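You operate a simulated robot arm through the tools that you are given. There is no shell and no other tool. Be economical: measure what you need, move in short steps, check, and stop when the job is done.

The job below is to be done with a simulated robot arm. You get a single attempt, and the scene is never put back.

## Task
Count the loggers on the top of the wooden bench, then put as many of the yellow vials from the top of the wooden bench on the big saucer there.

The check looks at the end state, three seconds after you hand in, the way a careful person would. Anything else that was tipped, shoved, dropped, spilled or broken makes it a failure.

## Robot
A 7-joint arm with a two-finger parallel gripper, fixed in place. Base frame: the origin is at the foot of the arm, x ahead of it, y to its left, z up; the work surface is at about z = 0. Readings come in m, degrees, newtons and seconds.
With the tool pointing down near the work surface it reaches from about 0.24 to 0.62 m from the base axis. Its first joint turns from -66.0 to 66.0 degrees. Payload 2.6 kg.
The TCP is the grasp point between the finger pads, 0.03 m short of the fingertips. In the tool frame z runs along the fingers and y along their closing line. Largest opening 0.094 m; finger width 0.028, thickness 0.01; the body of the gripper, 0.05 by 0.096 m, starts 0.055 m behind the TCP.
Orientation is that of the tool frame in the base frame, as a unit quaternion [w, x, y, z]. With the fingers straight down and closing along the base's y, the tool's x points along the base's -x, its y along +y and its z along -z.

## Interface
- The arm moves only by the tool jog_arm. Its argument "rows" is a list of rows, each an object of numbers (a shift or turn left out is 0, a gripper value left out holds the last): "ax", "ay", "az": the turn, a rotation vector about the base's x, y, z in rad; "dx", "dy", "dz": the shift along the base's x, y, z in m; "hand": the closure in counts, from 0 (fully open) to 255 (shut). In form: [{"ax": .., "ay": .., "az": .., "dx": .., "dy": .., "dz": .., "hand": ..}, ...]. A call has 1 to 12 rows; each row shifts and turns the commanded pose from where the row before left it. Rows are played at 5 a second. More than 0.05 m and 8.6 degrees between two rows, or a gripper value outside its range, and nothing of the call is played. Where a pose cannot be reached the arm comes as near as it can. A force on the tool above 40 N (or 10 N above the force at the start of the call, whichever is more), or a blocked arm, ends the call early, and 0.2 s more pass. Each finger travels about 0.072 m/s and halts on what it meets, pressing with about 44 N; the grip force reading is that of the motor and also rises with nothing between the fingers. The clock runs only during rows and for 0.2 s after the last one: add rows that do not move to give the fingers time. The reply holds the time, the measured pose of the TCP, the force on the tool along the base axes, the opening and the grip force, in the units named above and with some noise, and new pictures: "show" is both (left out), scene, wrist or none.
- Cameras (640 x 400 px; columns grow to the right, rows downward): "scene" is fixed at [0.0455, 0.4421, 0.5591]; the picture's right is [-0.68, -0.74, 0.00], its down [-0.46, 0.42, -0.79] and it looks along [0.58, -0.53, -0.62] (base axes); focal length 320 px, centre (320, 200). "wrist" rides on the gripper at [-0.037, 0, -0.058] in the tool frame; the picture's right is [0.00, -1.00, 0.00], its down [0.97, 0.00, -0.24] and it looks along [0.24, 0.00, 0.97] (tool axes); focal length 218 px, centre (320, 200).
- locate(camera, pixels): for up to 12 pixels [column, row] of the newest picture of that camera ("zoom" is the newest enlarged one), the place [x, y, z] in the base frame of the surface seen there, good to about 0.003 m. It takes no simulated time.
- zoom(camera, box): a new picture of the part [left, top, right, bottom] of that camera's present view, enlarged. It takes no simulated time.
- job_done(): hands the job in; it is judged then, once.

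Work in short steps. Measure before you move; look again where a grasp or a placing could have gone wrong, and mend it. You have 80 turns and 120 pictures in all, those below and enlarged ones among them. Open the gripper and draw the arm clear of the work before you hand the job in, unless the task says otherwise; then end with one line.

The tools are called after "Call:" as name(argument=value, ...) on one line, values as JSON. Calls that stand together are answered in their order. jog_arm: Moves the arm, as the interface text tells. Its arguments: {"type":"object","properties":{"rows":{"type":"array"},"show":{"type":"string","enum":["both","scene","wrist","none"]}},"required":["rows"]} The other tools are called the same way: locate (camera, pixels) gives the place of the surface under pixels of a picture; zoom (camera, box) takes an enlarged picture of a part of a camera's view; job_done () hands the job in.

At the start:

```text
time: 0.0
tcp_pos: [0.4918, 0.0245, 0.2343]
orientation: [0.001, 0.0, 1.0, 0.0]
ft_force: [0.1, -1.1, -0.1]
opening: 0.094
grasp_force: 0.0
```

scene: 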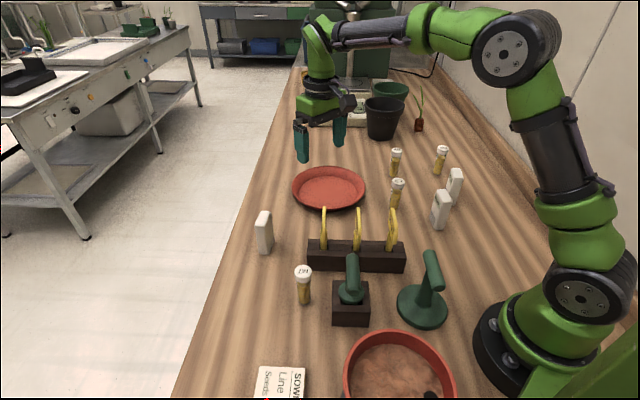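
wrist: 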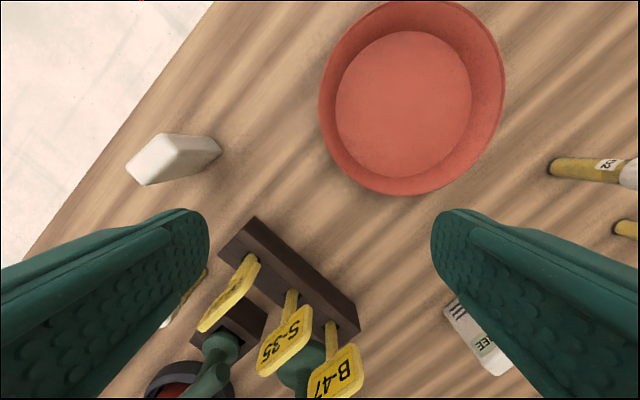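

The scene shows white blocks at about (264,232), (441,208) and (455,186), which may be loggers, and capped vials at (303,284), (397,190), (396,160) and (441,158). I enlarge these areas to identify them.

Call:
zoom(camera="scene", box=[340, 70, 500, 240])

Call:
zoom(camera="scene", box=[230, 200, 470, 400])

Call:
zoom(camera="scene", box=[0, 0, 320, 200])

```text
2.35 times, centred on (420, 155) of scene
```

zoom: 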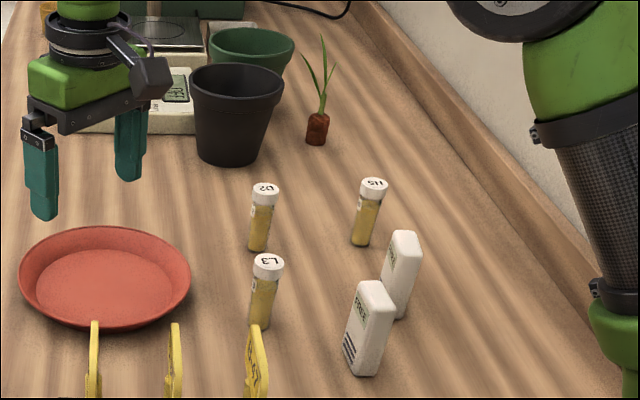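

```text
2.00 times, centred on (350, 300) of scene
```

zoom: 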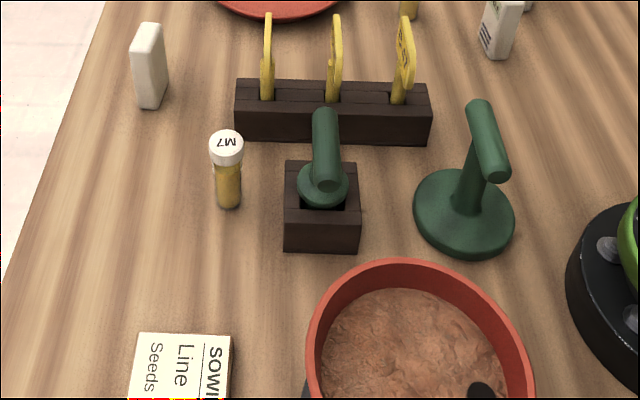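

```text
2.00 times, centred on (160, 100) of scene
```

zoom: 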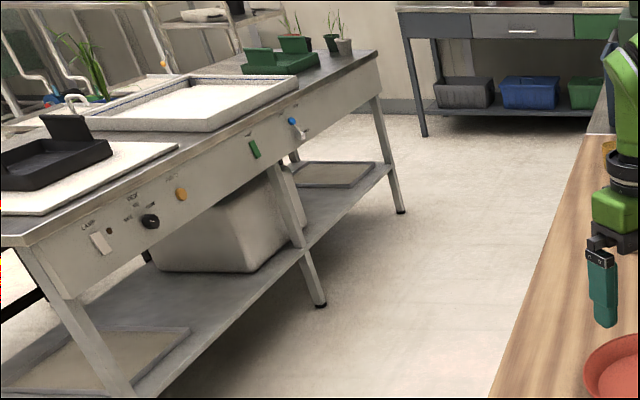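

I see four capped yellow vials (M7, L3, D2, H5) and three white boxes so far, and something yellow behind the arm near (310,75). I read the box label in close-up and look at that far end.

Call:
zoom(camera="scene", box=[420, 160, 480, 235])

Call:
zoom(camera="scene", box=[285, 40, 445, 140])

Call:
zoom(camera="wrist", box=[430, 280, 530, 380])

Call:
locate(camera="scene", pixels=[[303, 271], [303, 302], [398, 182], [396, 152], [441, 149], [330, 188], [294, 188], [365, 188], [330, 168], [328, 208], [265, 214], [441, 195]])

```text
5.33 times, centred on (450, 198) of scene
```

zoom: 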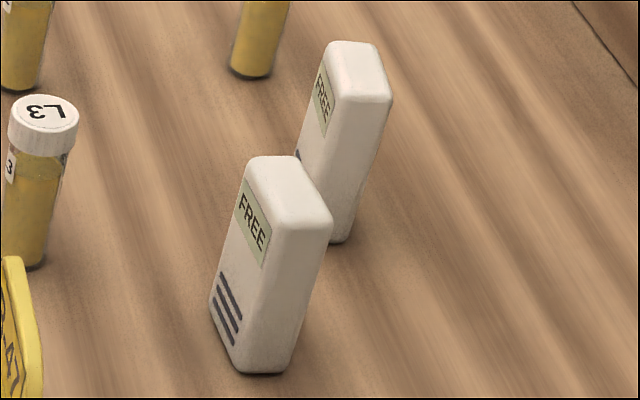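

```text
4.00 times, centred on (365, 90) of scene
```

zoom: 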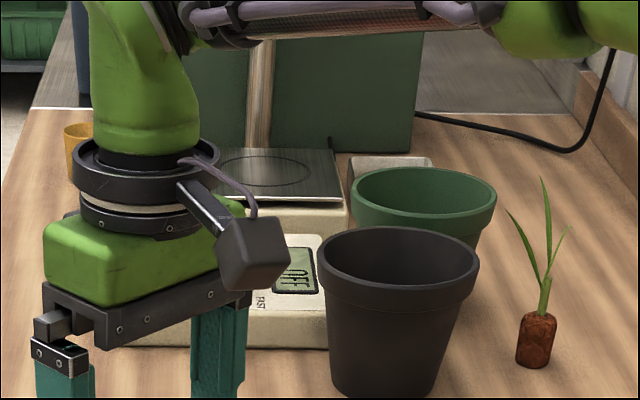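

```text
4.00 times, centred on (480, 330) of wrist
```

zoom: 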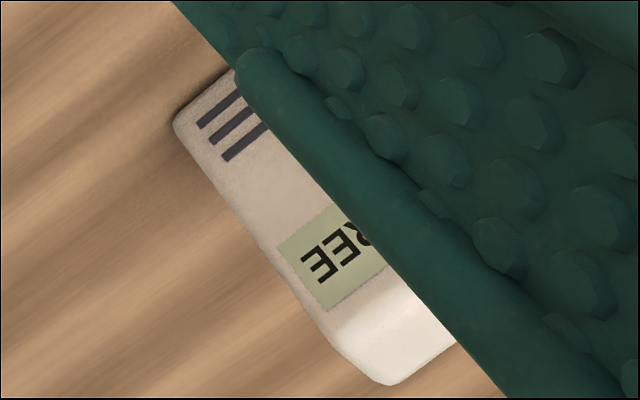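

```text
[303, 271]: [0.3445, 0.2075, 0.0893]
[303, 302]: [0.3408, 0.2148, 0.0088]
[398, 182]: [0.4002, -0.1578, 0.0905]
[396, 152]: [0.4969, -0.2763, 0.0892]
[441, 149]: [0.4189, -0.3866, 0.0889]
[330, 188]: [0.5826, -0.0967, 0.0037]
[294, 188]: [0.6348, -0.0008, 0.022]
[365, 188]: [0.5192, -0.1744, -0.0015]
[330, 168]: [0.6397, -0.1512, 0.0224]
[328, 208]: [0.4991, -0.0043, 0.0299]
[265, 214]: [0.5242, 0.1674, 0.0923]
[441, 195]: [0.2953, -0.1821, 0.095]
```

The boxes at (441,208) and (455,186) have displays and are clearly loggers. The one at (264,232) shows me a blank back, and others could be hidden behind the pots. I raise the tool and tilt the wrist camera toward the far end.

Call:
jog_arm(rows=[{"dz": 0.03, "dx": -0.01}, {"dz": 0.03, "dx": -0.01}, {"dz": 0.03, "dx": -0.01}, {"dz": 0.03, "dx": -0.01}, {"dz": 0.02, "ax": -0.08, "ay": -0.09}, {"dz": 0.02, "ax": -0.08, "ay": -0.09}, {"ax": -0.08, "ay": -0.09}, {"ax": -0.08, "ay": -0.09}, {"ax": -0.08, "ay": -0.09}, {"ax": -0.08, "ay": -0.09}])

```text
time: 2.2
tcp_pos: [0.4524, 0.0247, 0.3938]
orientation: [0.266, 0.0, 0.935, -0.235]
ft_force: [-0.3, 0.1, -0.8]
opening: 0.0939
grasp_force: 0.1
```

scene: 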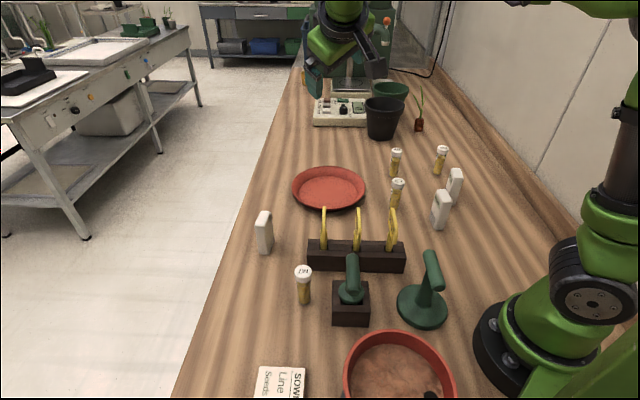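
wrist: 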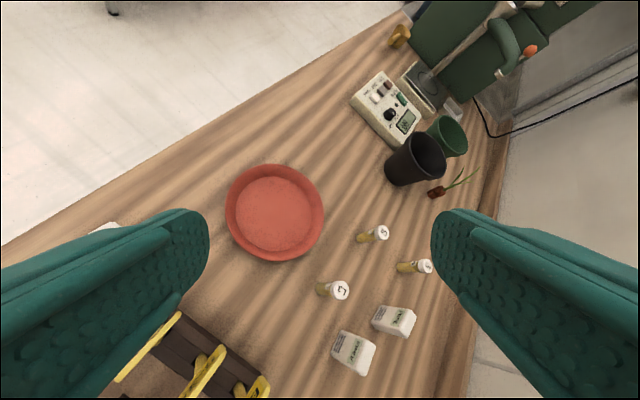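

The wrist view now covers the far bench: dish, balance, pots, plug, two loggers. Something pale sits near (455,105) by the balance, behind the green pot. I enlarge it.

Call:
zoom(camera="wrist", box=[340, 10, 560, 210])

Call:
zoom(camera="scene", box=[285, 0, 445, 140])

```text
2.00 times, centred on (450, 110) of wrist
```

zoom: 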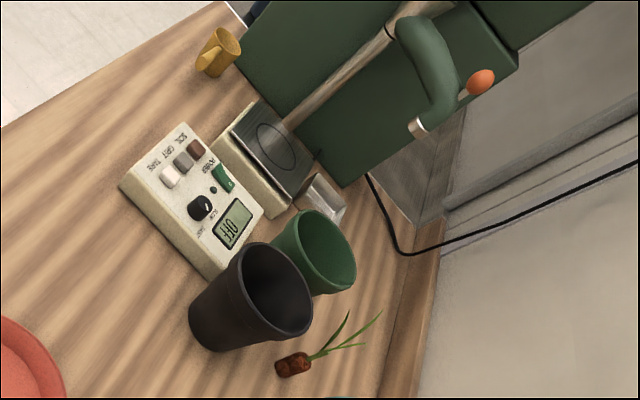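

```text
2.86 times, centred on (365, 70) of scene
```

zoom: 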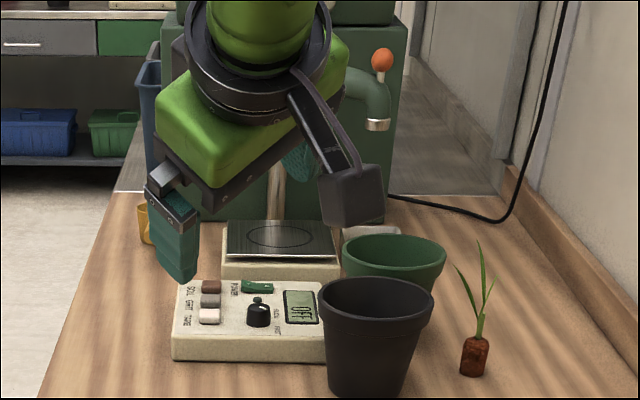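

A pale block stands behind the green pot at about zoom (325,195). I measure it and the pots, then move the camera closer.

Call:
zoom(camera="wrist", box=[425, 80, 485, 130])

Call:
locate(camera="wrist", pixels=[[451, 103], [458, 108], [460, 115], [440, 120], [425, 140], [450, 130]])

```text
8.00 times, centred on (455, 105) of wrist
```

zoom: 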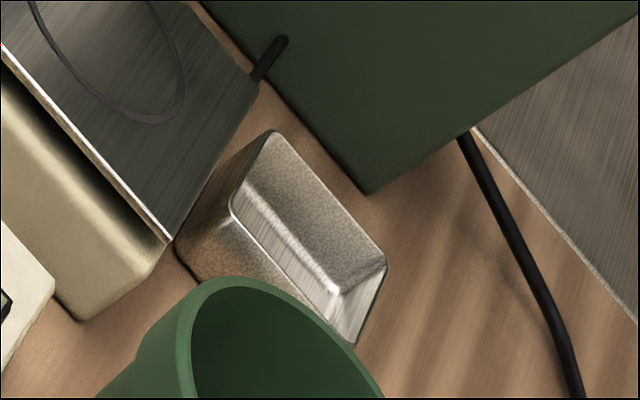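

```text
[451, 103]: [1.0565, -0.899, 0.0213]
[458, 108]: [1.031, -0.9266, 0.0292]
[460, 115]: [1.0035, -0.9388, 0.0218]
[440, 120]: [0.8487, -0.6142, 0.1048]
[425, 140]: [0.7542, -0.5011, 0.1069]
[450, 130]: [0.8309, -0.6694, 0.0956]
```

That is a metal tray, not a logger. I move closer to the far end and higher, to see the gap behind the pots.

Call:
jog_arm(rows=[{"dz": 0.01, "dy": -0.04}, {"dz": 0.01, "dy": -0.04}, {"dz": 0.01, "dy": -0.04}, {"dz": 0.01, "dy": -0.04}, {"dz": 0.01, "dy": -0.04}, {"dy": -0.03}], show="wrist")

```text
time: 3.6
tcp_pos: [0.451, -0.2052, 0.4456]
orientation: [0.264, 0.0, 0.936, -0.235]
ft_force: [0.0, 0.8, 0.4]
opening: 0.094
grasp_force: 0.1
```

wrist: 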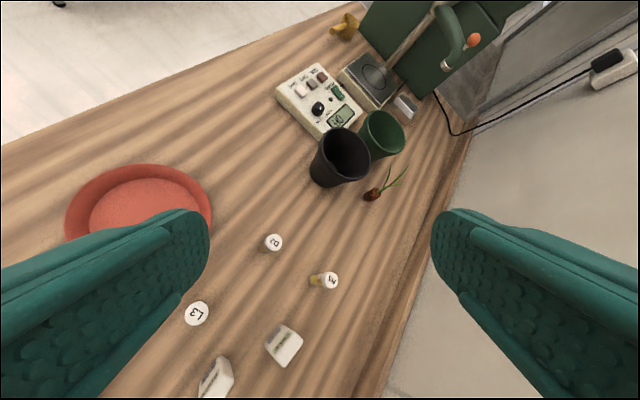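

The gap behind the pots is clear and holds no logger. Next I undo the tilt and swing the camera over to the near end of the bench.

Call:
jog_arm(rows=[{"dy": 0.03, "ax": 0.08, "ay": 0.09}, {"dy": 0.03, "ax": 0.08, "ay": 0.09}, {"dy": 0.03, "ax": 0.08, "ay": 0.09}, {"dy": 0.03, "ax": 0.08, "ay": 0.09}, {"dy": 0.03, "ax": 0.08, "ay": 0.09}, {"dy": 0.03, "ax": 0.08, "ay": 0.09}, {"dy": 0.03, "dx": -0.01}, {"dy": 0.03, "dx": -0.01}, {"dy": 0.03, "dx": -0.01}, {"dy": 0.03, "dx": -0.01}, {"dy": 0.03, "dx": -0.01}, {"dx": -0.01}])

```text
time: 6.2
tcp_pos: [0.3896, 0.1161, 0.441]
orientation: [0.0, 0.0, 1.0, 0.0]
ft_force: [-0.2, 0.3, -0.3]
opening: 0.094
grasp_force: 0.0
out of reach, approached as far as the arm can: row 6
```

scene: 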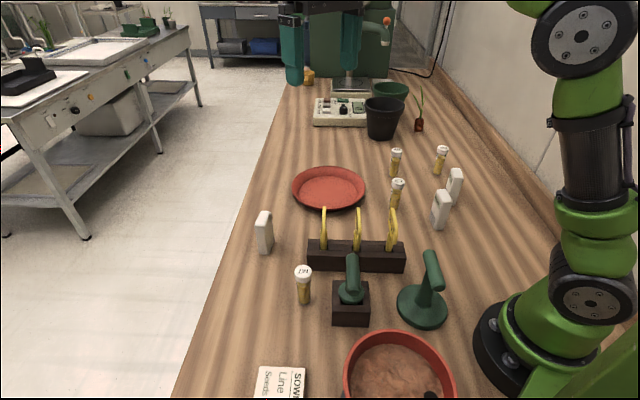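
wrist: 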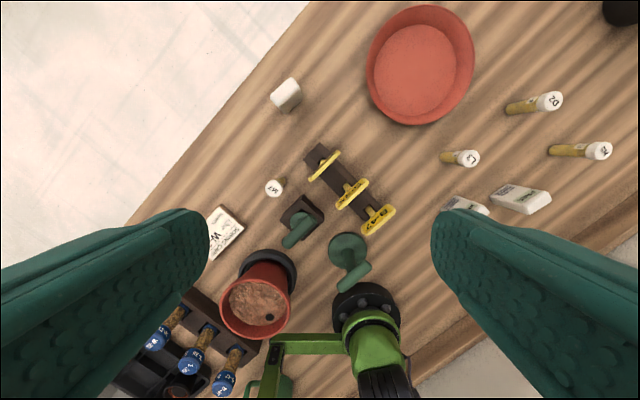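

At the near end there is a rack of blue-capped vials at (195,350). I tilt the camera further toward the near end and the area behind the base.

Call:
jog_arm(rows=[{"ax": 0.06, "ay": 0.09, "dy": 0.02}, {"ax": 0.06, "ay": 0.09, "dy": 0.02}, {"ax": 0.06, "ay": 0.09, "dy": 0.02}, {"ax": 0.06, "ay": 0.09}], show="wrist")

Call:
zoom(camera="wrist", box=[120, 160, 520, 400])

```text
time: 7.2
tcp_pos: [0.3634, 0.1492, 0.4345]
orientation: [-0.111, 0.007, 0.99, 0.092]
ft_force: [0.4, 0.5, 0.6]
opening: 0.0943
grasp_force: 0.1
out of reach, approached as far as the arm can: row 2, 3, 4
```

wrist: 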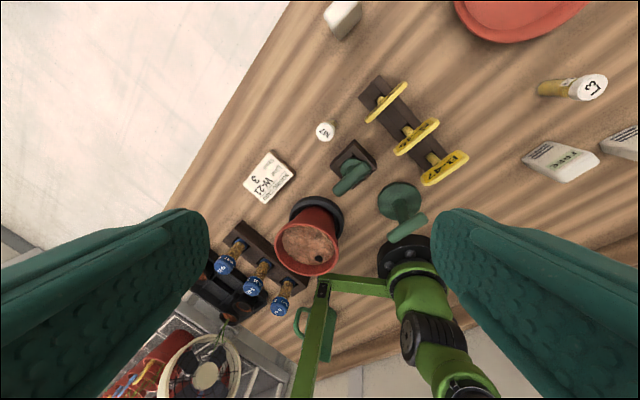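

```text
1.60 times, centred on (320, 280) of wrist
```

zoom: 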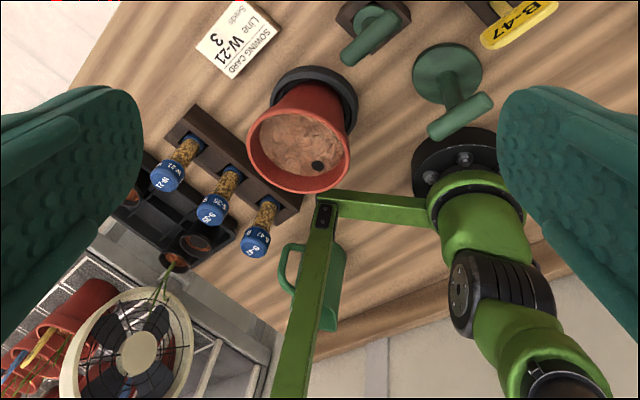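

The near end shows seed vials with blue caps, a pot, a sowing card and a watering can, but no other logger. I level the tool again and go to look at the hidden faces of the white box at (0.524, 0.167).

Call:
jog_arm(rows=[{"ax": -0.06, "ay": -0.09, "dx": 0.03}, {"ax": -0.06, "ay": -0.09, "dx": 0.03}, {"ax": -0.06, "ay": -0.09, "dx": 0.03}, {"ax": -0.06, "ay": -0.09, "dx": 0.03, "dz": -0.03}, {"dx": 0.02, "dy": 0.02, "dz": -0.04}, {"dx": 0.02, "dy": 0.02, "dz": -0.04}, {"dx": 0.01, "dy": 0.02, "dz": -0.02}, {"dy": 0.01, "dz": -0.01}])

```text
time: 9.0
tcp_pos: [0.5272, 0.2186, 0.2899]
orientation: [0.069, 0.003, 0.997, -0.026]
ft_force: [0.0, -0.6, 0.0]
opening: 0.0939
grasp_force: 0.0
out of reach, approached as far as the arm can: row 2, 3
```

scene: 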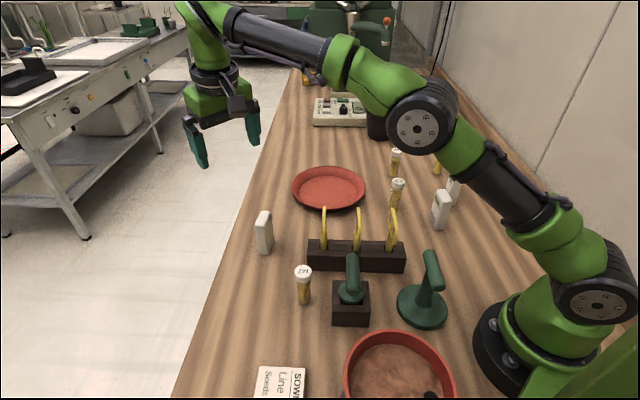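
wrist: 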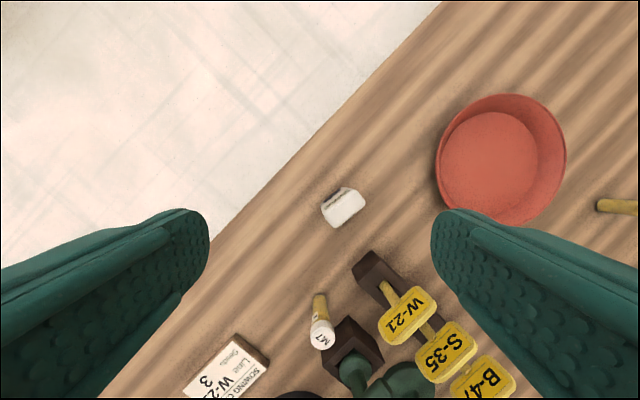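

Call:
zoom(camera="wrist", box=[310, 175, 380, 235])

```text
6.67 times, centred on (345, 205) of wrist
```

zoom: 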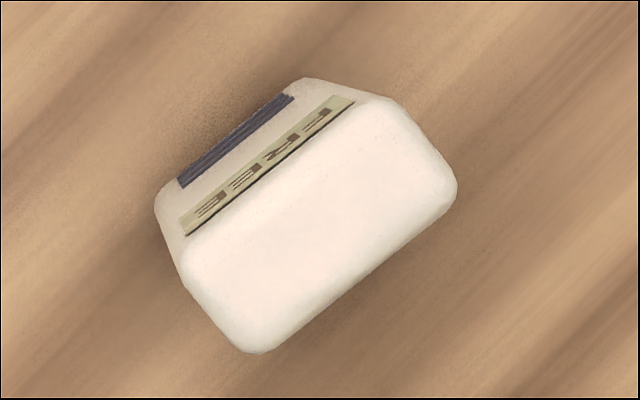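

This box also has a "FREE" display, so it is the third logger: 3 loggers means 3 vials. I level the tool and move above vial M7 at about (0.345, 0.207).

Call:
jog_arm(rows=[{"ax": 0.026, "ay": 0.07, "dx": -0.03}, {"ax": 0.026, "ay": 0.068, "dx": -0.03}, {"dx": -0.04, "dy": -0.004}, {"dx": -0.04, "dy": -0.004}, {"dx": -0.04, "dy": -0.004}, {"dz": -0.04}, {"dz": -0.04}, {}])

```text
time: 10.8
tcp_pos: [0.3461, 0.2041, 0.2122]
orientation: [-0.001, 0.004, 1.0, 0.001]
ft_force: [0.8, -0.3, 0.7]
opening: 0.094
grasp_force: 0.0
```

scene: 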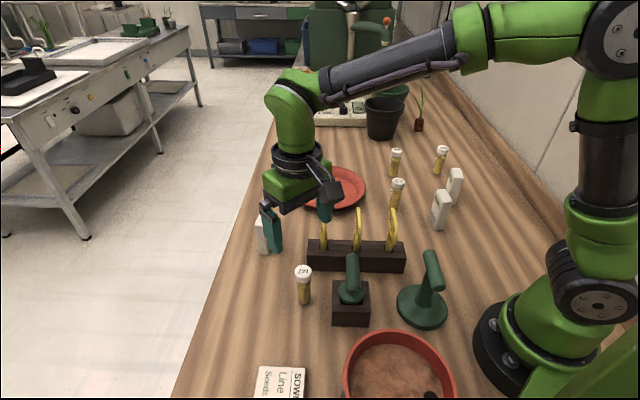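
wrist: 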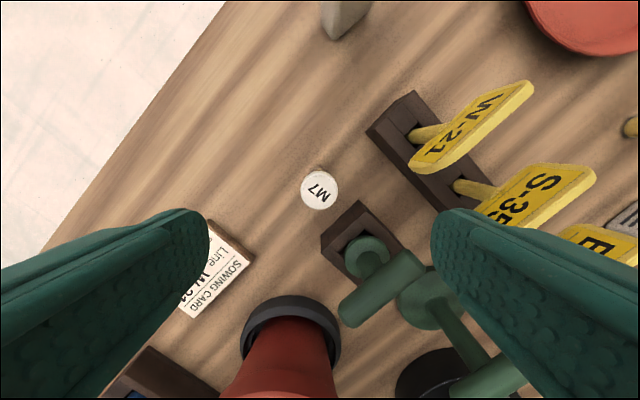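

M7's cap is at (320,190). I measure its edges and its neighbours (tag rack, dibber block) to choose the approach angle.

Call:
locate(camera="wrist", pixels=[[320, 190], [303, 190], [337, 190], [320, 173], [320, 207], [358, 203], [322, 240], [370, 130], [414, 94], [415, 160], [345, 310], [365, 250]])

```text
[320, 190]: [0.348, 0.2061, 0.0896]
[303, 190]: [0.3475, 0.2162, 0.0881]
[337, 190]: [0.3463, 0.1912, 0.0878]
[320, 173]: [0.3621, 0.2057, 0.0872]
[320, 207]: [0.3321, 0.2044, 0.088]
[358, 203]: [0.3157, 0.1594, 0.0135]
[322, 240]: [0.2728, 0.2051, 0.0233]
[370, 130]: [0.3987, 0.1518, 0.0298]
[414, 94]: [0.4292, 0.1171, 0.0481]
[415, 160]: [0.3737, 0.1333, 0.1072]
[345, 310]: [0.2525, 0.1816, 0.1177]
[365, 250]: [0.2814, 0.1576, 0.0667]
```

The cap is about 0.029 m across and centred at (0.348, 0.2055). Fingers closing along y fit between the rack and the block, so I close partway to about 0.06 m and descend to z = 0.06.

Call:
jog_arm(rows=[{"dx": 0.002, "dy": 0.0015, "hand": 90}, {"dz": -0.03}, {"dz": -0.03}, {"dz": -0.03}, {"dz": -0.03}, {"dz": -0.02}, {"dz": -0.012}, {}])

```text
time: 12.6
tcp_pos: [0.3487, 0.2053, 0.0587]
orientation: [0.0, 0.004, 1.0, -0.001]
ft_force: [-0.7, -0.2, 0.0]
opening: 0.0609
grasp_force: 0.1
```

scene: 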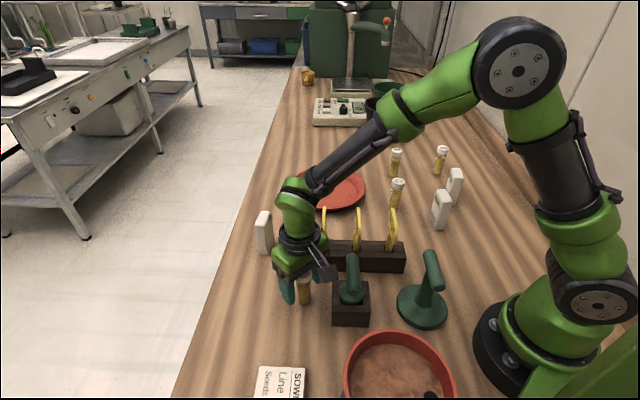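
wrist: 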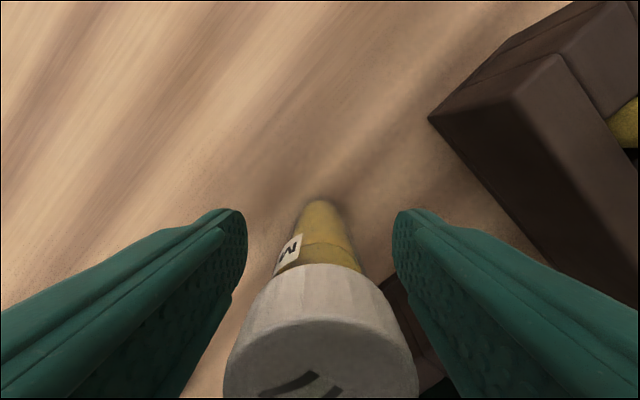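

The vial sits centred between the fingers. I close the hand.

Call:
jog_arm(rows=[{"hand": 140}, {"hand": 190}, {"hand": 255}, {}, {}], show="wrist")

```text
time: 13.8
tcp_pos: [0.3483, 0.206, 0.0584]
orientation: [0.0, 0.003, 1.0, -0.001]
ft_force: [0.4, 0.7, -0.1]
opening: 0.0305
grasp_force: 44.1
```

wrist: 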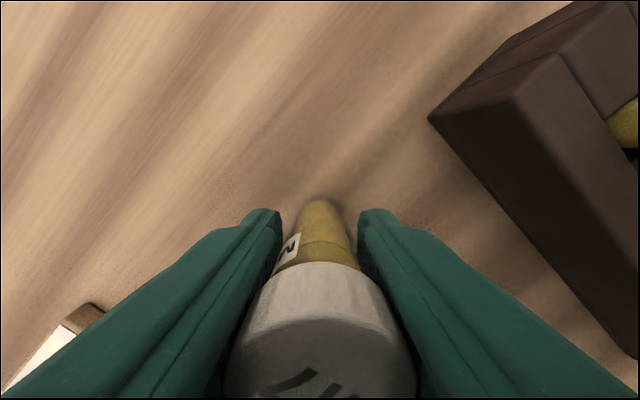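

M7 is held by its cap at 0.0305 m. I lift to z ≈ 0.22 and carry it toward the saucer.

Call:
jog_arm(rows=[{"dz": 0.03}, {"dz": 0.04}, {"dz": 0.045}, {"dz": 0.045}, {"dx": 0.035, "dy": -0.03}, {"dx": 0.035, "dy": -0.035}, {"dx": 0.03, "dy": -0.04}, {"dx": 0.03, "dy": -0.04}, {"dx": 0.03, "dy": -0.04}, {"dx": 0.01, "dy": -0.04}, {}])

```text
time: 16.2
tcp_pos: [0.519, -0.0174, 0.2188]
orientation: [0.001, 0.002, 1.0, -0.002]
ft_force: [0.6, 0.1, -0.5]
opening: 0.0308
grasp_force: 44.2
```

scene: 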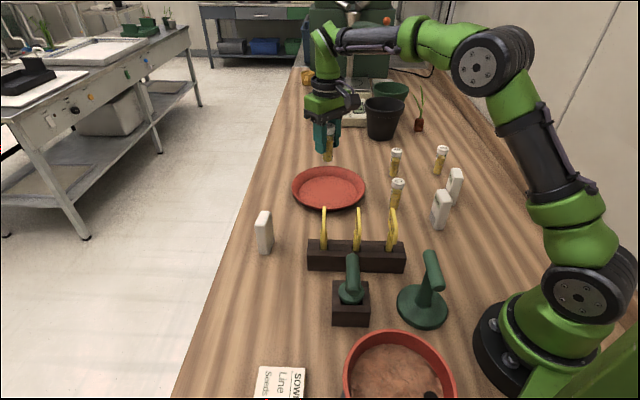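
wrist: 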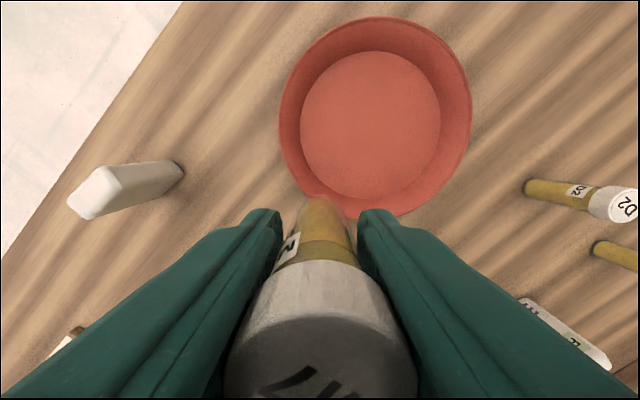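

The saucer's flat floor is centred near (370,123). I measure its floor and rim.

Call:
locate(camera="wrist", pixels=[[370, 123], [302, 123], [438, 123], [370, 55], [370, 190], [281, 115], [471, 105], [375, 18], [370, 218]])

```text
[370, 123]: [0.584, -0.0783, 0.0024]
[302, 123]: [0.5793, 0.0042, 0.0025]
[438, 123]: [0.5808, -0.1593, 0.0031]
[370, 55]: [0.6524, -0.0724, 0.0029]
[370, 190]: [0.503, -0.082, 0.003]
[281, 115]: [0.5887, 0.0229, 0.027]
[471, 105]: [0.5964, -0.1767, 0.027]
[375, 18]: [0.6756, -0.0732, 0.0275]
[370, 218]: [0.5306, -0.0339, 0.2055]
```

The floor is centred at (0.578, -0.078) with radius about 0.077 and z = 0.003; the rim is at z = 0.027. I set M7 upright at (0.535, -0.105), leaving room for the other two.

Call:
jog_arm(rows=[{"dx": 0.008, "dy": -0.03}, {"dx": 0.008, "dy": -0.03}, {"dy": -0.0275}, {"dz": -0.04}, {"dz": -0.04}, {"dz": -0.04}, {"dz": -0.02}, {"dz": -0.008}, {"dz": -0.003}, {}])

```text
time: 18.4
tcp_pos: [0.5345, -0.1065, 0.0684]
orientation: [-0.001, 0.004, 1.0, -0.001]
ft_force: [-0.1, 0.9, -0.3]
opening: 0.0303
grasp_force: 43.7
```

scene: 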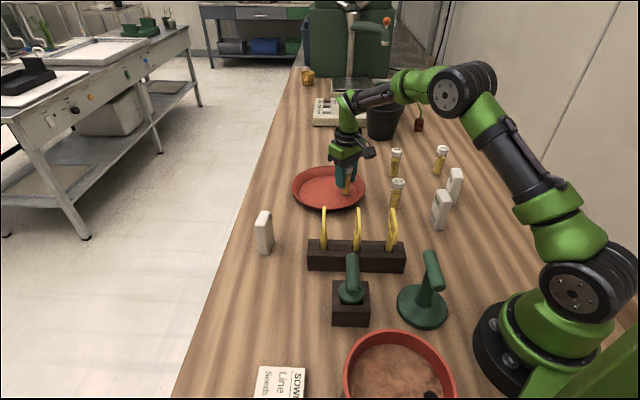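
wrist: 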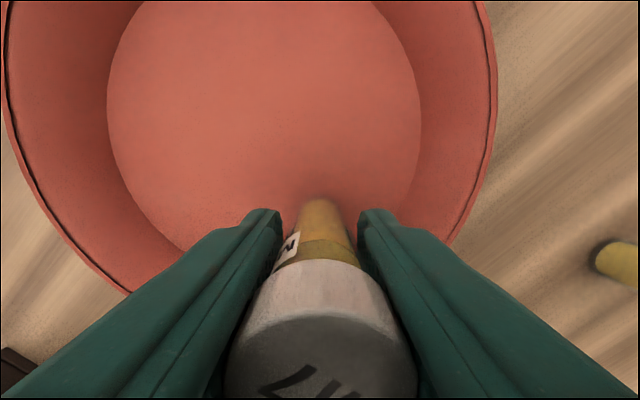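

The vial's foot is about 5 mm above the floor. I lower it in small steps and watch the force.

Call:
jog_arm(rows=[{"dz": -0.002}, {"dz": -0.002}, {"dz": -0.001}, {}], show="none")

```text
time: 19.4
tcp_pos: [0.534, -0.105, 0.0619]
orientation: [0.0, 0.004, 1.0, 0.0]
ft_force: [0.7, 0.2, -0.2]
opening: 0.0303
grasp_force: 44.7
```

Call:
jog_arm(rows=[{"dz": -0.001}, {}], show="wrist")

```text
time: 20.0
tcp_pos: [0.5339, -0.1066, 0.063]
orientation: [0.001, 0.004, 1.0, -0.001]
ft_force: [-1.0, -0.3, 3.6]
opening: 0.0302
grasp_force: 43.6
```

wrist: 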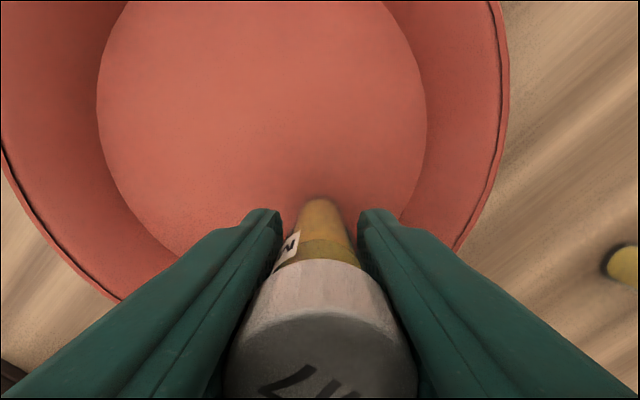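

The force of 3.6 N shows the foot is on the floor. I open gently to about 0.055 m and rise straight up.

Call:
jog_arm(rows=[{"hand": 150}, {"hand": 105}, {}, {"dz": 0.02}, {"dz": 0.04}, {"dz": 0.045}, {"dz": 0.045}, {}])

```text
time: 21.8
tcp_pos: [0.5346, -0.1084, 0.2108]
orientation: [-0.002, 0.002, 1.0, -0.002]
ft_force: [-0.3, -0.1, -1.0]
opening: 0.0554
grasp_force: 0.1
```

scene: 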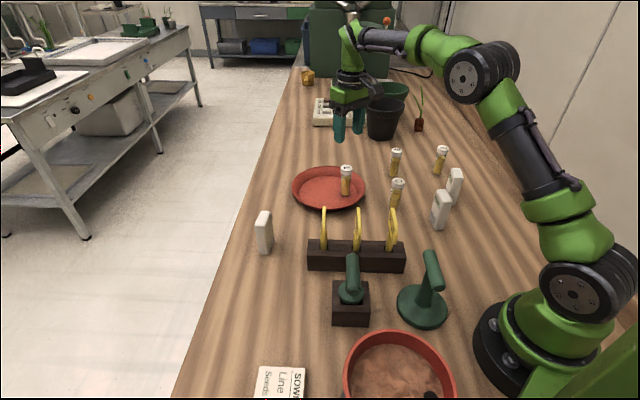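
wrist: 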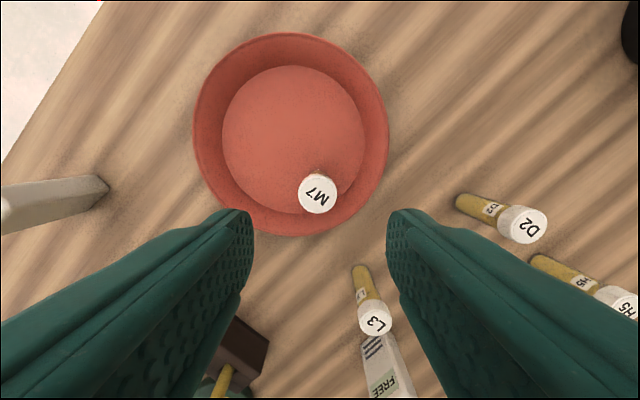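

M7 stands upright in the saucer. Next is L3, with its cap at (375,318); I measure the remaining caps and move above it.

Call:
locate(camera="wrist", pixels=[[375, 318], [358, 318], [392, 318], [525, 225], [318, 193]])

Call:
jog_arm(rows=[{"dx": -0.045, "dy": -0.015}, {"dx": -0.045, "dy": -0.015}, {"dx": -0.045, "dy": -0.018}, {}], show="wrist")

```text
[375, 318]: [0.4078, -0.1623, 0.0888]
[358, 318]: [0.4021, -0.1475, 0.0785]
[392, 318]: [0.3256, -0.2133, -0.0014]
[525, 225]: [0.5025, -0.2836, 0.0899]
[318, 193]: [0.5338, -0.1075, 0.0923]
```

```text
time: 22.8
tcp_pos: [0.3978, -0.1545, 0.2124]
orientation: [0.0, 0.003, 1.0, -0.001]
ft_force: [-0.9, -0.2, 0.4]
opening: 0.0552
grasp_force: 0.1
```

wrist: 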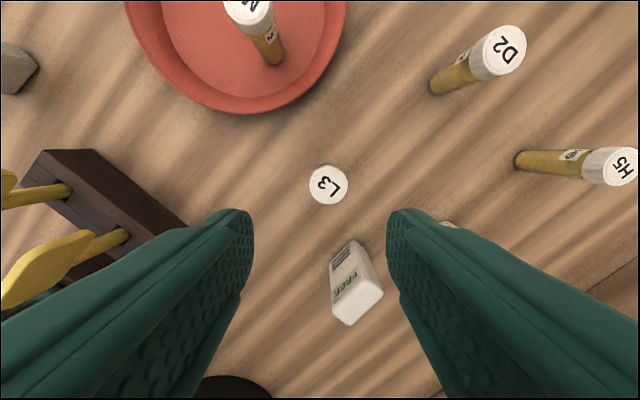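

L3's cap is at (328,184). I measure its edges and the logger's near edge.

Call:
locate(camera="wrist", pixels=[[328, 184], [311, 184], [345, 184], [328, 167], [328, 202], [352, 242], [357, 300], [180, 225]])

```text
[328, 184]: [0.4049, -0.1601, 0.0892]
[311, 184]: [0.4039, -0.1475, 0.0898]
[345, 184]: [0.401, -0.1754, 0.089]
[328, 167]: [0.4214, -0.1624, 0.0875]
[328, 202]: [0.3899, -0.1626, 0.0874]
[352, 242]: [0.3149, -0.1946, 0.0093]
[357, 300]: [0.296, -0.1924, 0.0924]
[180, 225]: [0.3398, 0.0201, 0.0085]
```

L3's centre is (0.405, -0.161) and nothing is in the way. I align, descend and close.

Call:
jog_arm(rows=[{"dx": 0.007, "dy": -0.0065, "hand": 90}, {"dz": -0.03}, {"dz": -0.03}, {"dz": -0.03}, {"dz": -0.03}, {"dz": -0.02}, {"dz": -0.013}, {}], show="wrist")

```text
time: 24.6
tcp_pos: [0.4058, -0.161, 0.0577]
orientation: [-0.001, 0.004, 1.0, 0.0]
ft_force: [0.1, -0.8, -0.1]
opening: 0.0608
grasp_force: 0.1
```

wrist: 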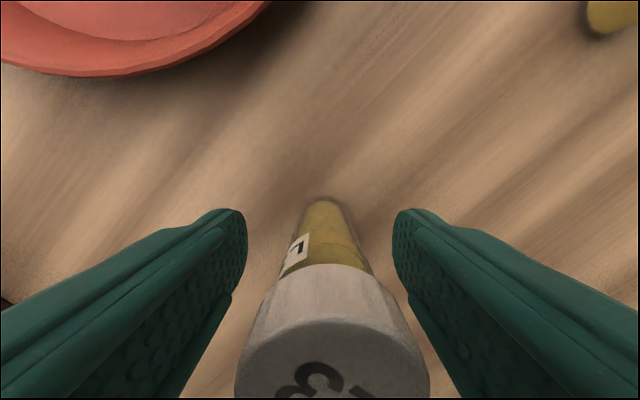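

The cap is about 2 mm to the right of centre, so I shift by -0.0015 in y, close and lift.

Call:
jog_arm(rows=[{"dy": -0.0015, "hand": 130}, {"hand": 190}, {"hand": 255}, {}, {}, {"dz": 0.03}, {"dz": 0.04}, {"dz": 0.045}, {"dz": 0.045}, {}])

```text
time: 26.8
tcp_pos: [0.4053, -0.1607, 0.2181]
orientation: [0.0, 0.004, 1.0, -0.001]
ft_force: [0.3, 0.1, -1.0]
opening: 0.0305
grasp_force: 44.1
```

scene: 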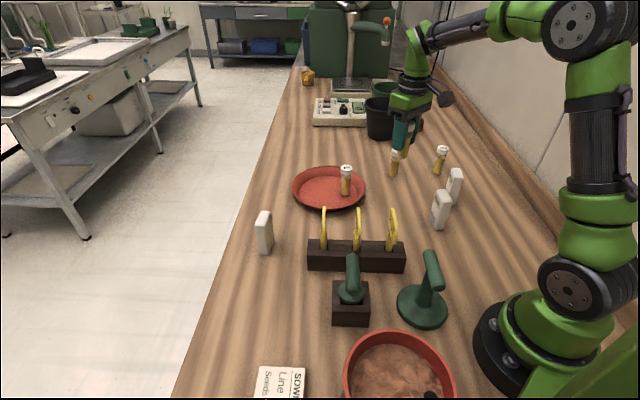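
wrist: 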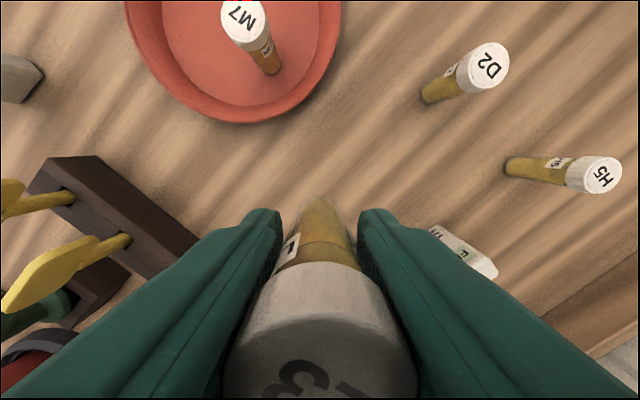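

L3 is held. I carry it to (0.592, -0.105), passing about 0.07 m above M7.

Call:
jog_arm(rows=[{"dx": 0.04, "dy": 0.012}, {"dx": 0.04, "dy": 0.012}, {"dx": 0.04, "dy": 0.012}, {"dx": 0.04, "dy": 0.012}, {"dx": 0.027, "dy": 0.008}, {}, {"dz": -0.04}, {"dz": -0.04}, {"dz": -0.04}, {"dz": -0.02}, {"dz": -0.008}, {}])

```text
time: 29.4
tcp_pos: [0.5752, -0.1099, 0.0715]
orientation: [-0.001, 0.003, 1.0, 0.0]
ft_force: [1.0, 0.2, -0.6]
opening: 0.0305
grasp_force: 44.2
out of reach, approached as far as the arm can: row 5
```

scene: 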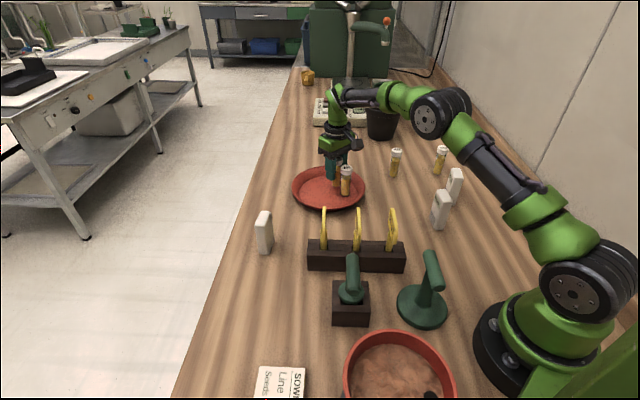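
wrist: 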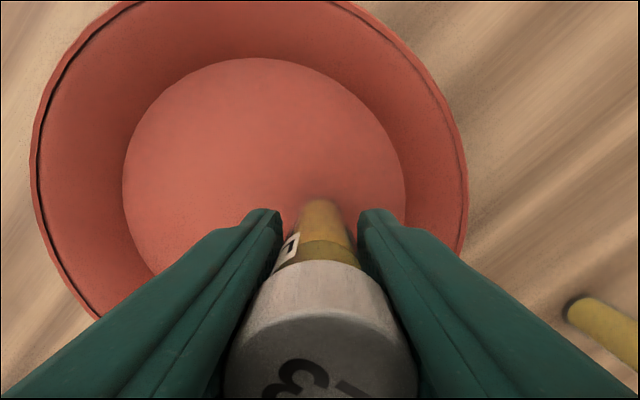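

At that height the reach limit left x at 0.575, only 0.041 m from M7. Lower down there is more reach, so I shift +0.017 in x and then lower.

Call:
jog_arm(rows=[{"dx": 0.009, "dy": 0.002}, {"dx": 0.008, "dy": 0.002}, {"dz": -0.004}, {}], show="none")

```text
time: 30.4
tcp_pos: [0.5922, -0.1063, 0.066]
orientation: [-0.001, 0.004, 1.0, -0.001]
ft_force: [-0.2, -0.4, 0.0]
opening: 0.0305
grasp_force: 44.0
```

L3 is at (0.592, -0.106). I lower it until it touches.

Call:
jog_arm(rows=[{"dz": -0.002}, {"dz": -0.002}, {}], show="none")

```text
time: 31.2
tcp_pos: [0.5932, -0.107, 0.0619]
orientation: [-0.001, 0.003, 1.0, 0.0]
ft_force: [-0.3, 0.0, 0.0]
opening: 0.0304
grasp_force: 44.0
```

Call:
jog_arm(rows=[{"dz": -0.001}, {}], show="none")

```text
time: 31.8
tcp_pos: [0.5949, -0.1064, 0.0618]
orientation: [0.001, 0.003, 1.0, -0.001]
ft_force: [-0.5, -0.4, 3.4]
opening: 0.0302
grasp_force: 44.1
```

L3 has touched down at 3.4 N. I open, rise, then draw back in x once clear of the caps.

Call:
jog_arm(rows=[{"hand": 150}, {"hand": 105}, {}, {"dz": 0.02}, {"dz": 0.03}, {"dz": 0.03}, {"dz": 0.02, "dx": -0.02}, {"dz": 0.02, "dx": -0.03, "dy": -0.04}, {"dz": 0.02, "dx": -0.02, "dy": -0.04}, {"dx": -0.02, "dy": -0.04}, {"dy": -0.045}, {}])

```text
refused: row 8 steps farther than a row can; nothing moved
```

Call:
jog_arm(rows=[{"hand": 150}, {"hand": 105}, {}, {"dz": 0.02}, {"dz": 0.03}, {"dz": 0.03}, {"dz": 0.02, "dx": -0.02}, {"dz": 0.02, "dx": -0.025, "dy": -0.03}, {"dz": 0.02, "dx": -0.02, "dy": -0.04}, {"dx": -0.02, "dy": -0.04}, {"dy": -0.045}, {}])

```text
time: 34.4
tcp_pos: [0.5062, -0.2607, 0.2041]
orientation: [-0.001, 0.004, 1.0, 0.0]
ft_force: [0.0, -0.4, 0.0]
opening: 0.0552
grasp_force: 0.0
```

scene: 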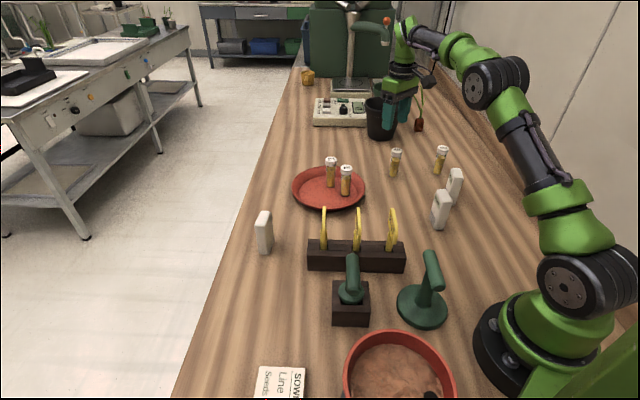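
wrist: 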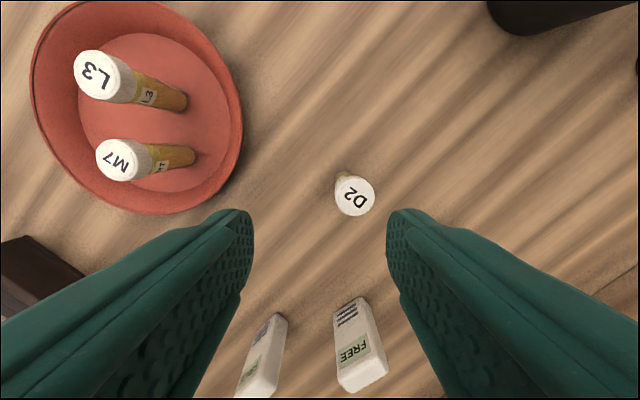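

L3 and M7 both stand in the saucer. D2's cap is at (354,195), and I measure it.

Call:
locate(camera="wrist", pixels=[[354, 195], [335, 195], [373, 195], [354, 176], [354, 214], [98, 76], [122, 160]])

```text
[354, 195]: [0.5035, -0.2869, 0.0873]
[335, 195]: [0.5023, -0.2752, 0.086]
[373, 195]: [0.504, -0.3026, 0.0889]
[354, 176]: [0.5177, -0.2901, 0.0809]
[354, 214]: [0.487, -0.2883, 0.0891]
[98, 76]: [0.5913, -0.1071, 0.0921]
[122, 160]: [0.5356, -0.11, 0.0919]
```

D2's centre is about (0.502, -0.288). I align over it and descend.

Call:
jog_arm(rows=[{"dx": -0.004, "dy": -0.0275, "hand": 90}, {"dz": -0.03}, {"dz": -0.03}, {"dz": -0.03}, {"dz": -0.03}, {"dz": -0.014}, {"dz": -0.012}, {}], show="wrist")

```text
time: 36.2
tcp_pos: [0.5024, -0.29, 0.0556]
orientation: [-0.001, 0.004, 1.0, -0.001]
ft_force: [-0.5, 0.1, -0.1]
opening: 0.0608
grasp_force: 0.0
```

wrist: 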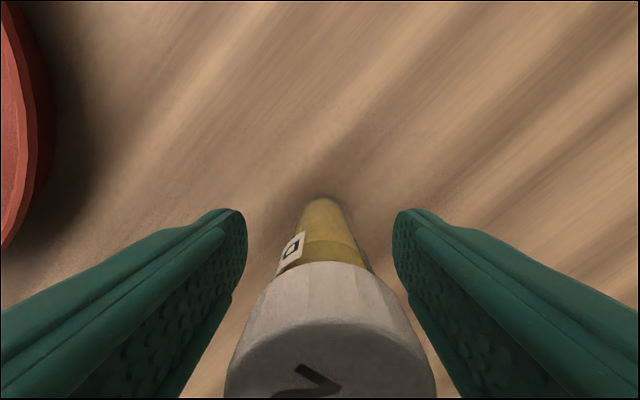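

D2 is well between the fingers, about 1 mm to the right. I close and lift.

Call:
jog_arm(rows=[{"dy": -0.001, "dz": 0.002, "hand": 130}, {"hand": 190}, {"hand": 255}, {}, {}, {"dz": 0.03}, {"dz": 0.04}, {"dz": 0.045}, {"dz": 0.04}, {}], show="wrist")

```text
time: 38.4
tcp_pos: [0.5026, -0.2912, 0.2121]
orientation: [-0.001, 0.004, 1.0, -0.001]
ft_force: [1.1, 0.0, -0.3]
opening: 0.0305
grasp_force: 43.8
```

wrist: 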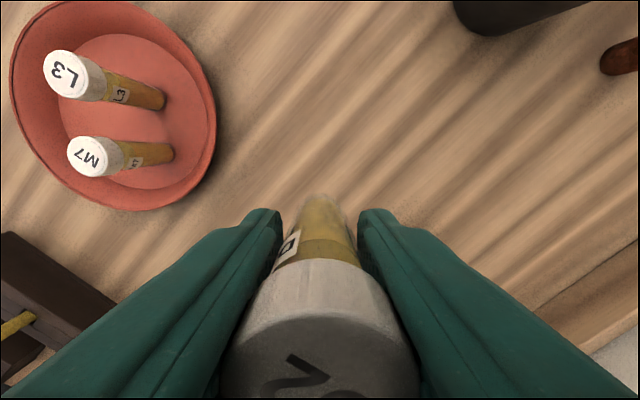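

D2 is held. I carry it to (0.562, -0.042), on the open side of the saucer, staying high over the standing vials.

Call:
jog_arm(rows=[{"dy": 0.045}, {"dy": 0.045}, {"dy": 0.045}, {"dy": 0.045}, {"dy": 0.045}, {"dy": 0.024, "dx": 0.025}, {"dx": 0.034}, {}])

```text
time: 40.2
tcp_pos: [0.5633, -0.0407, 0.2115]
orientation: [-0.001, 0.004, 1.0, -0.001]
ft_force: [0.6, -0.4, -0.2]
opening: 0.0306
grasp_force: 44.3
```

scene: 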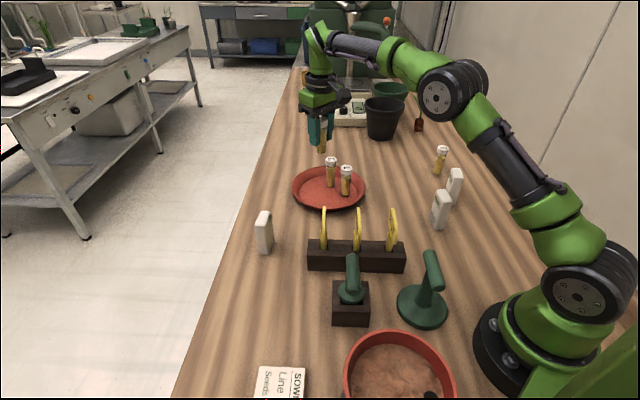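
wrist: 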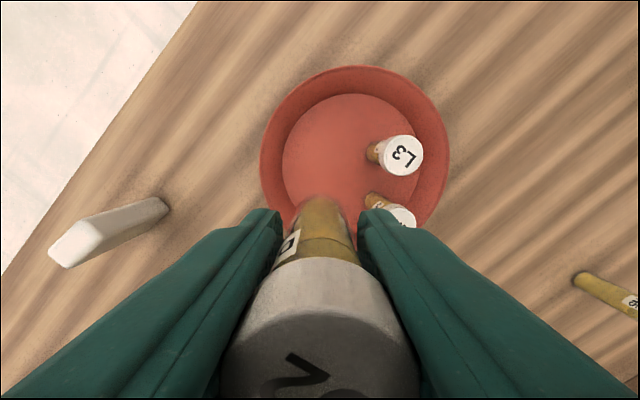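

The spot is clear of L3 and M7. I lower to just above the floor.

Call:
jog_arm(rows=[{"dz": -0.04}, {"dz": -0.04}, {"dz": -0.04}, {"dz": -0.018}, {"dz": -0.008}, {"dz": -0.002}, {}], show="wrist")

```text
time: 41.8
tcp_pos: [0.5638, -0.0408, 0.065]
orientation: [-0.001, 0.004, 1.0, -0.001]
ft_force: [0.3, 0.0, 0.2]
opening: 0.0306
grasp_force: 44.3
```

wrist: 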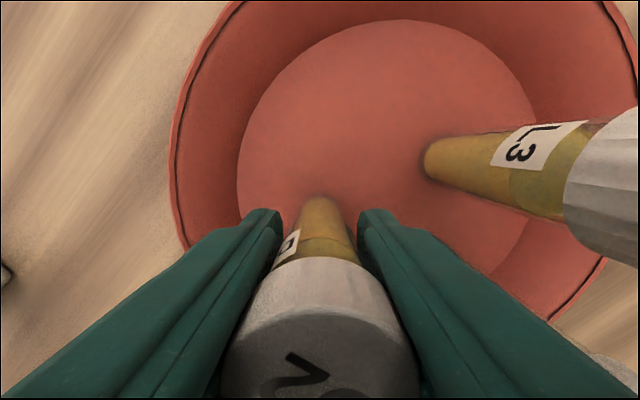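

The foot is about 4 mm above the floor, with good clearance to L3. I lower gently until it touches.

Call:
jog_arm(rows=[{"dz": -0.002}, {"dz": -0.0015}, {}], show="none")

```text
time: 42.6
tcp_pos: [0.5636, -0.0411, 0.0611]
orientation: [0.0, 0.004, 1.0, 0.001]
ft_force: [-2.0, 0.8, 4.6]
opening: 0.0305
grasp_force: 44.4
```

D2 is on the floor at 4.6 N. I open a little, which keeps the fingers clear of the others, then rise and draw back.

Call:
jog_arm(rows=[{"hand": 150}, {"hand": 120}, {}, {"dz": 0.02}, {"dz": 0.03}, {"dz": 0.035}, {"dz": 0.035}, {"dz": 0.03, "dx": -0.03}, {"dx": -0.04}, {"dx": -0.04}, {"dx": -0.04, "hand": 0}, {}])

```text
time: 45.2
tcp_pos: [0.4132, -0.0429, 0.2106]
orientation: [0.0, 0.003, 1.0, -0.001]
ft_force: [0.5, -0.7, -0.3]
opening: 0.0942
grasp_force: 0.0
```

scene: 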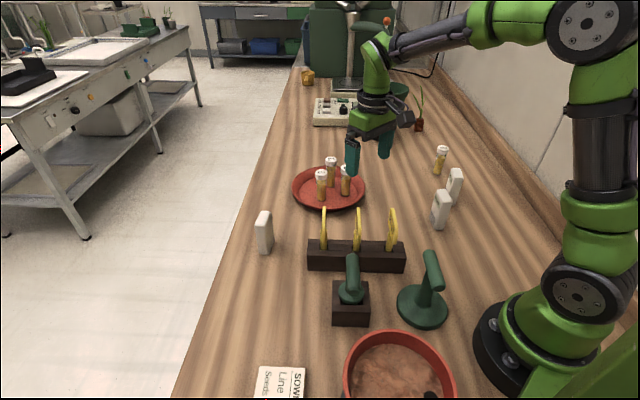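
wrist: 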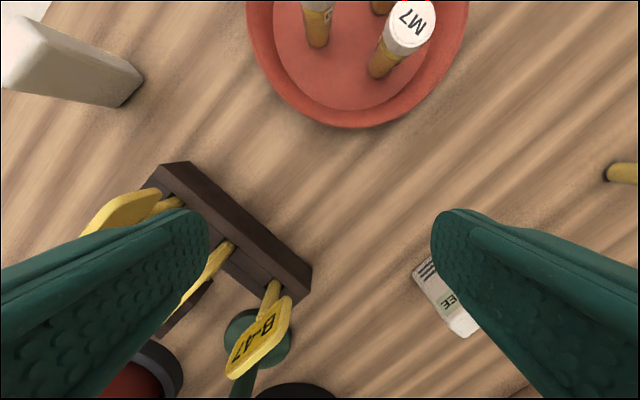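

All three vials stand in the saucer and nothing else has moved. One spot is still unseen, the bench behind and to the right of the base, so I raise the arm and tilt the camera toward it to confirm the logger count.

Call:
jog_arm(rows=[{"dz": 0.04, "dy": -0.02}, {"dz": 0.04, "dy": -0.03}, {"dz": 0.03, "dy": -0.03}, {"dz": 0.02, "dy": -0.04}, {"dy": -0.04, "ay": 0.1}, {"dy": -0.03, "ay": 0.1}, {"ay": 0.1}, {"ay": 0.1}, {}])

```text
time: 47.2
tcp_pos: [0.3914, -0.2265, 0.3322]
orientation: [-0.175, 0.003, 0.985, -0.001]
ft_force: [0.1, -0.1, 1.1]
opening: 0.0939
grasp_force: 0.0
out of reach, approached as far as the arm can: row 7, 8
```

scene: 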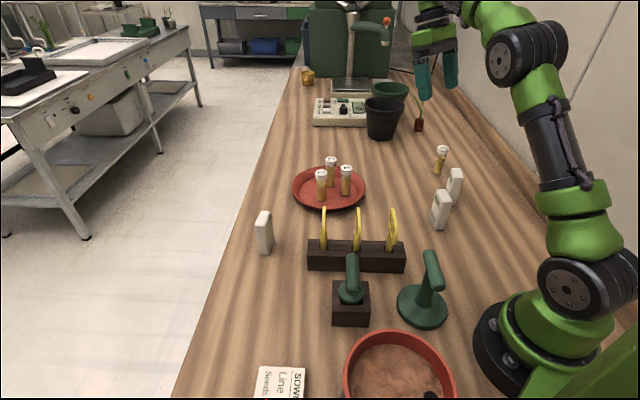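
wrist: 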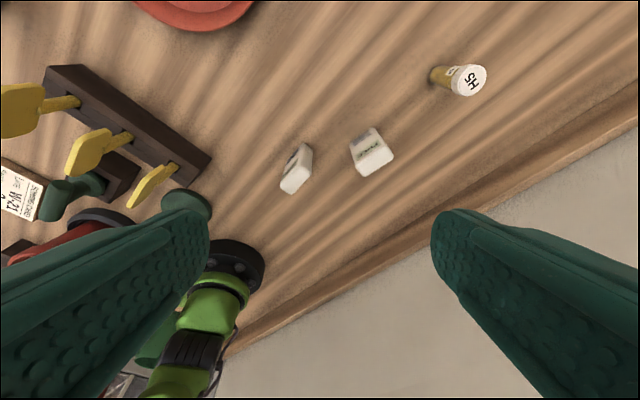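

The area behind and to the right of the base is empty, so the count stays at 3 loggers, and the scene at (320,185), (331,172) and (346,181) shows three vials upright in the saucer. The gripper is open and the arm is clear, so I hand in.

Call:
job_done()

```text
The job is handed in.
```

I counted 3 loggers on the bench and put 3 yellow vials (M7, L3 and D2) upright on the big saucer; H5 stays where it was.
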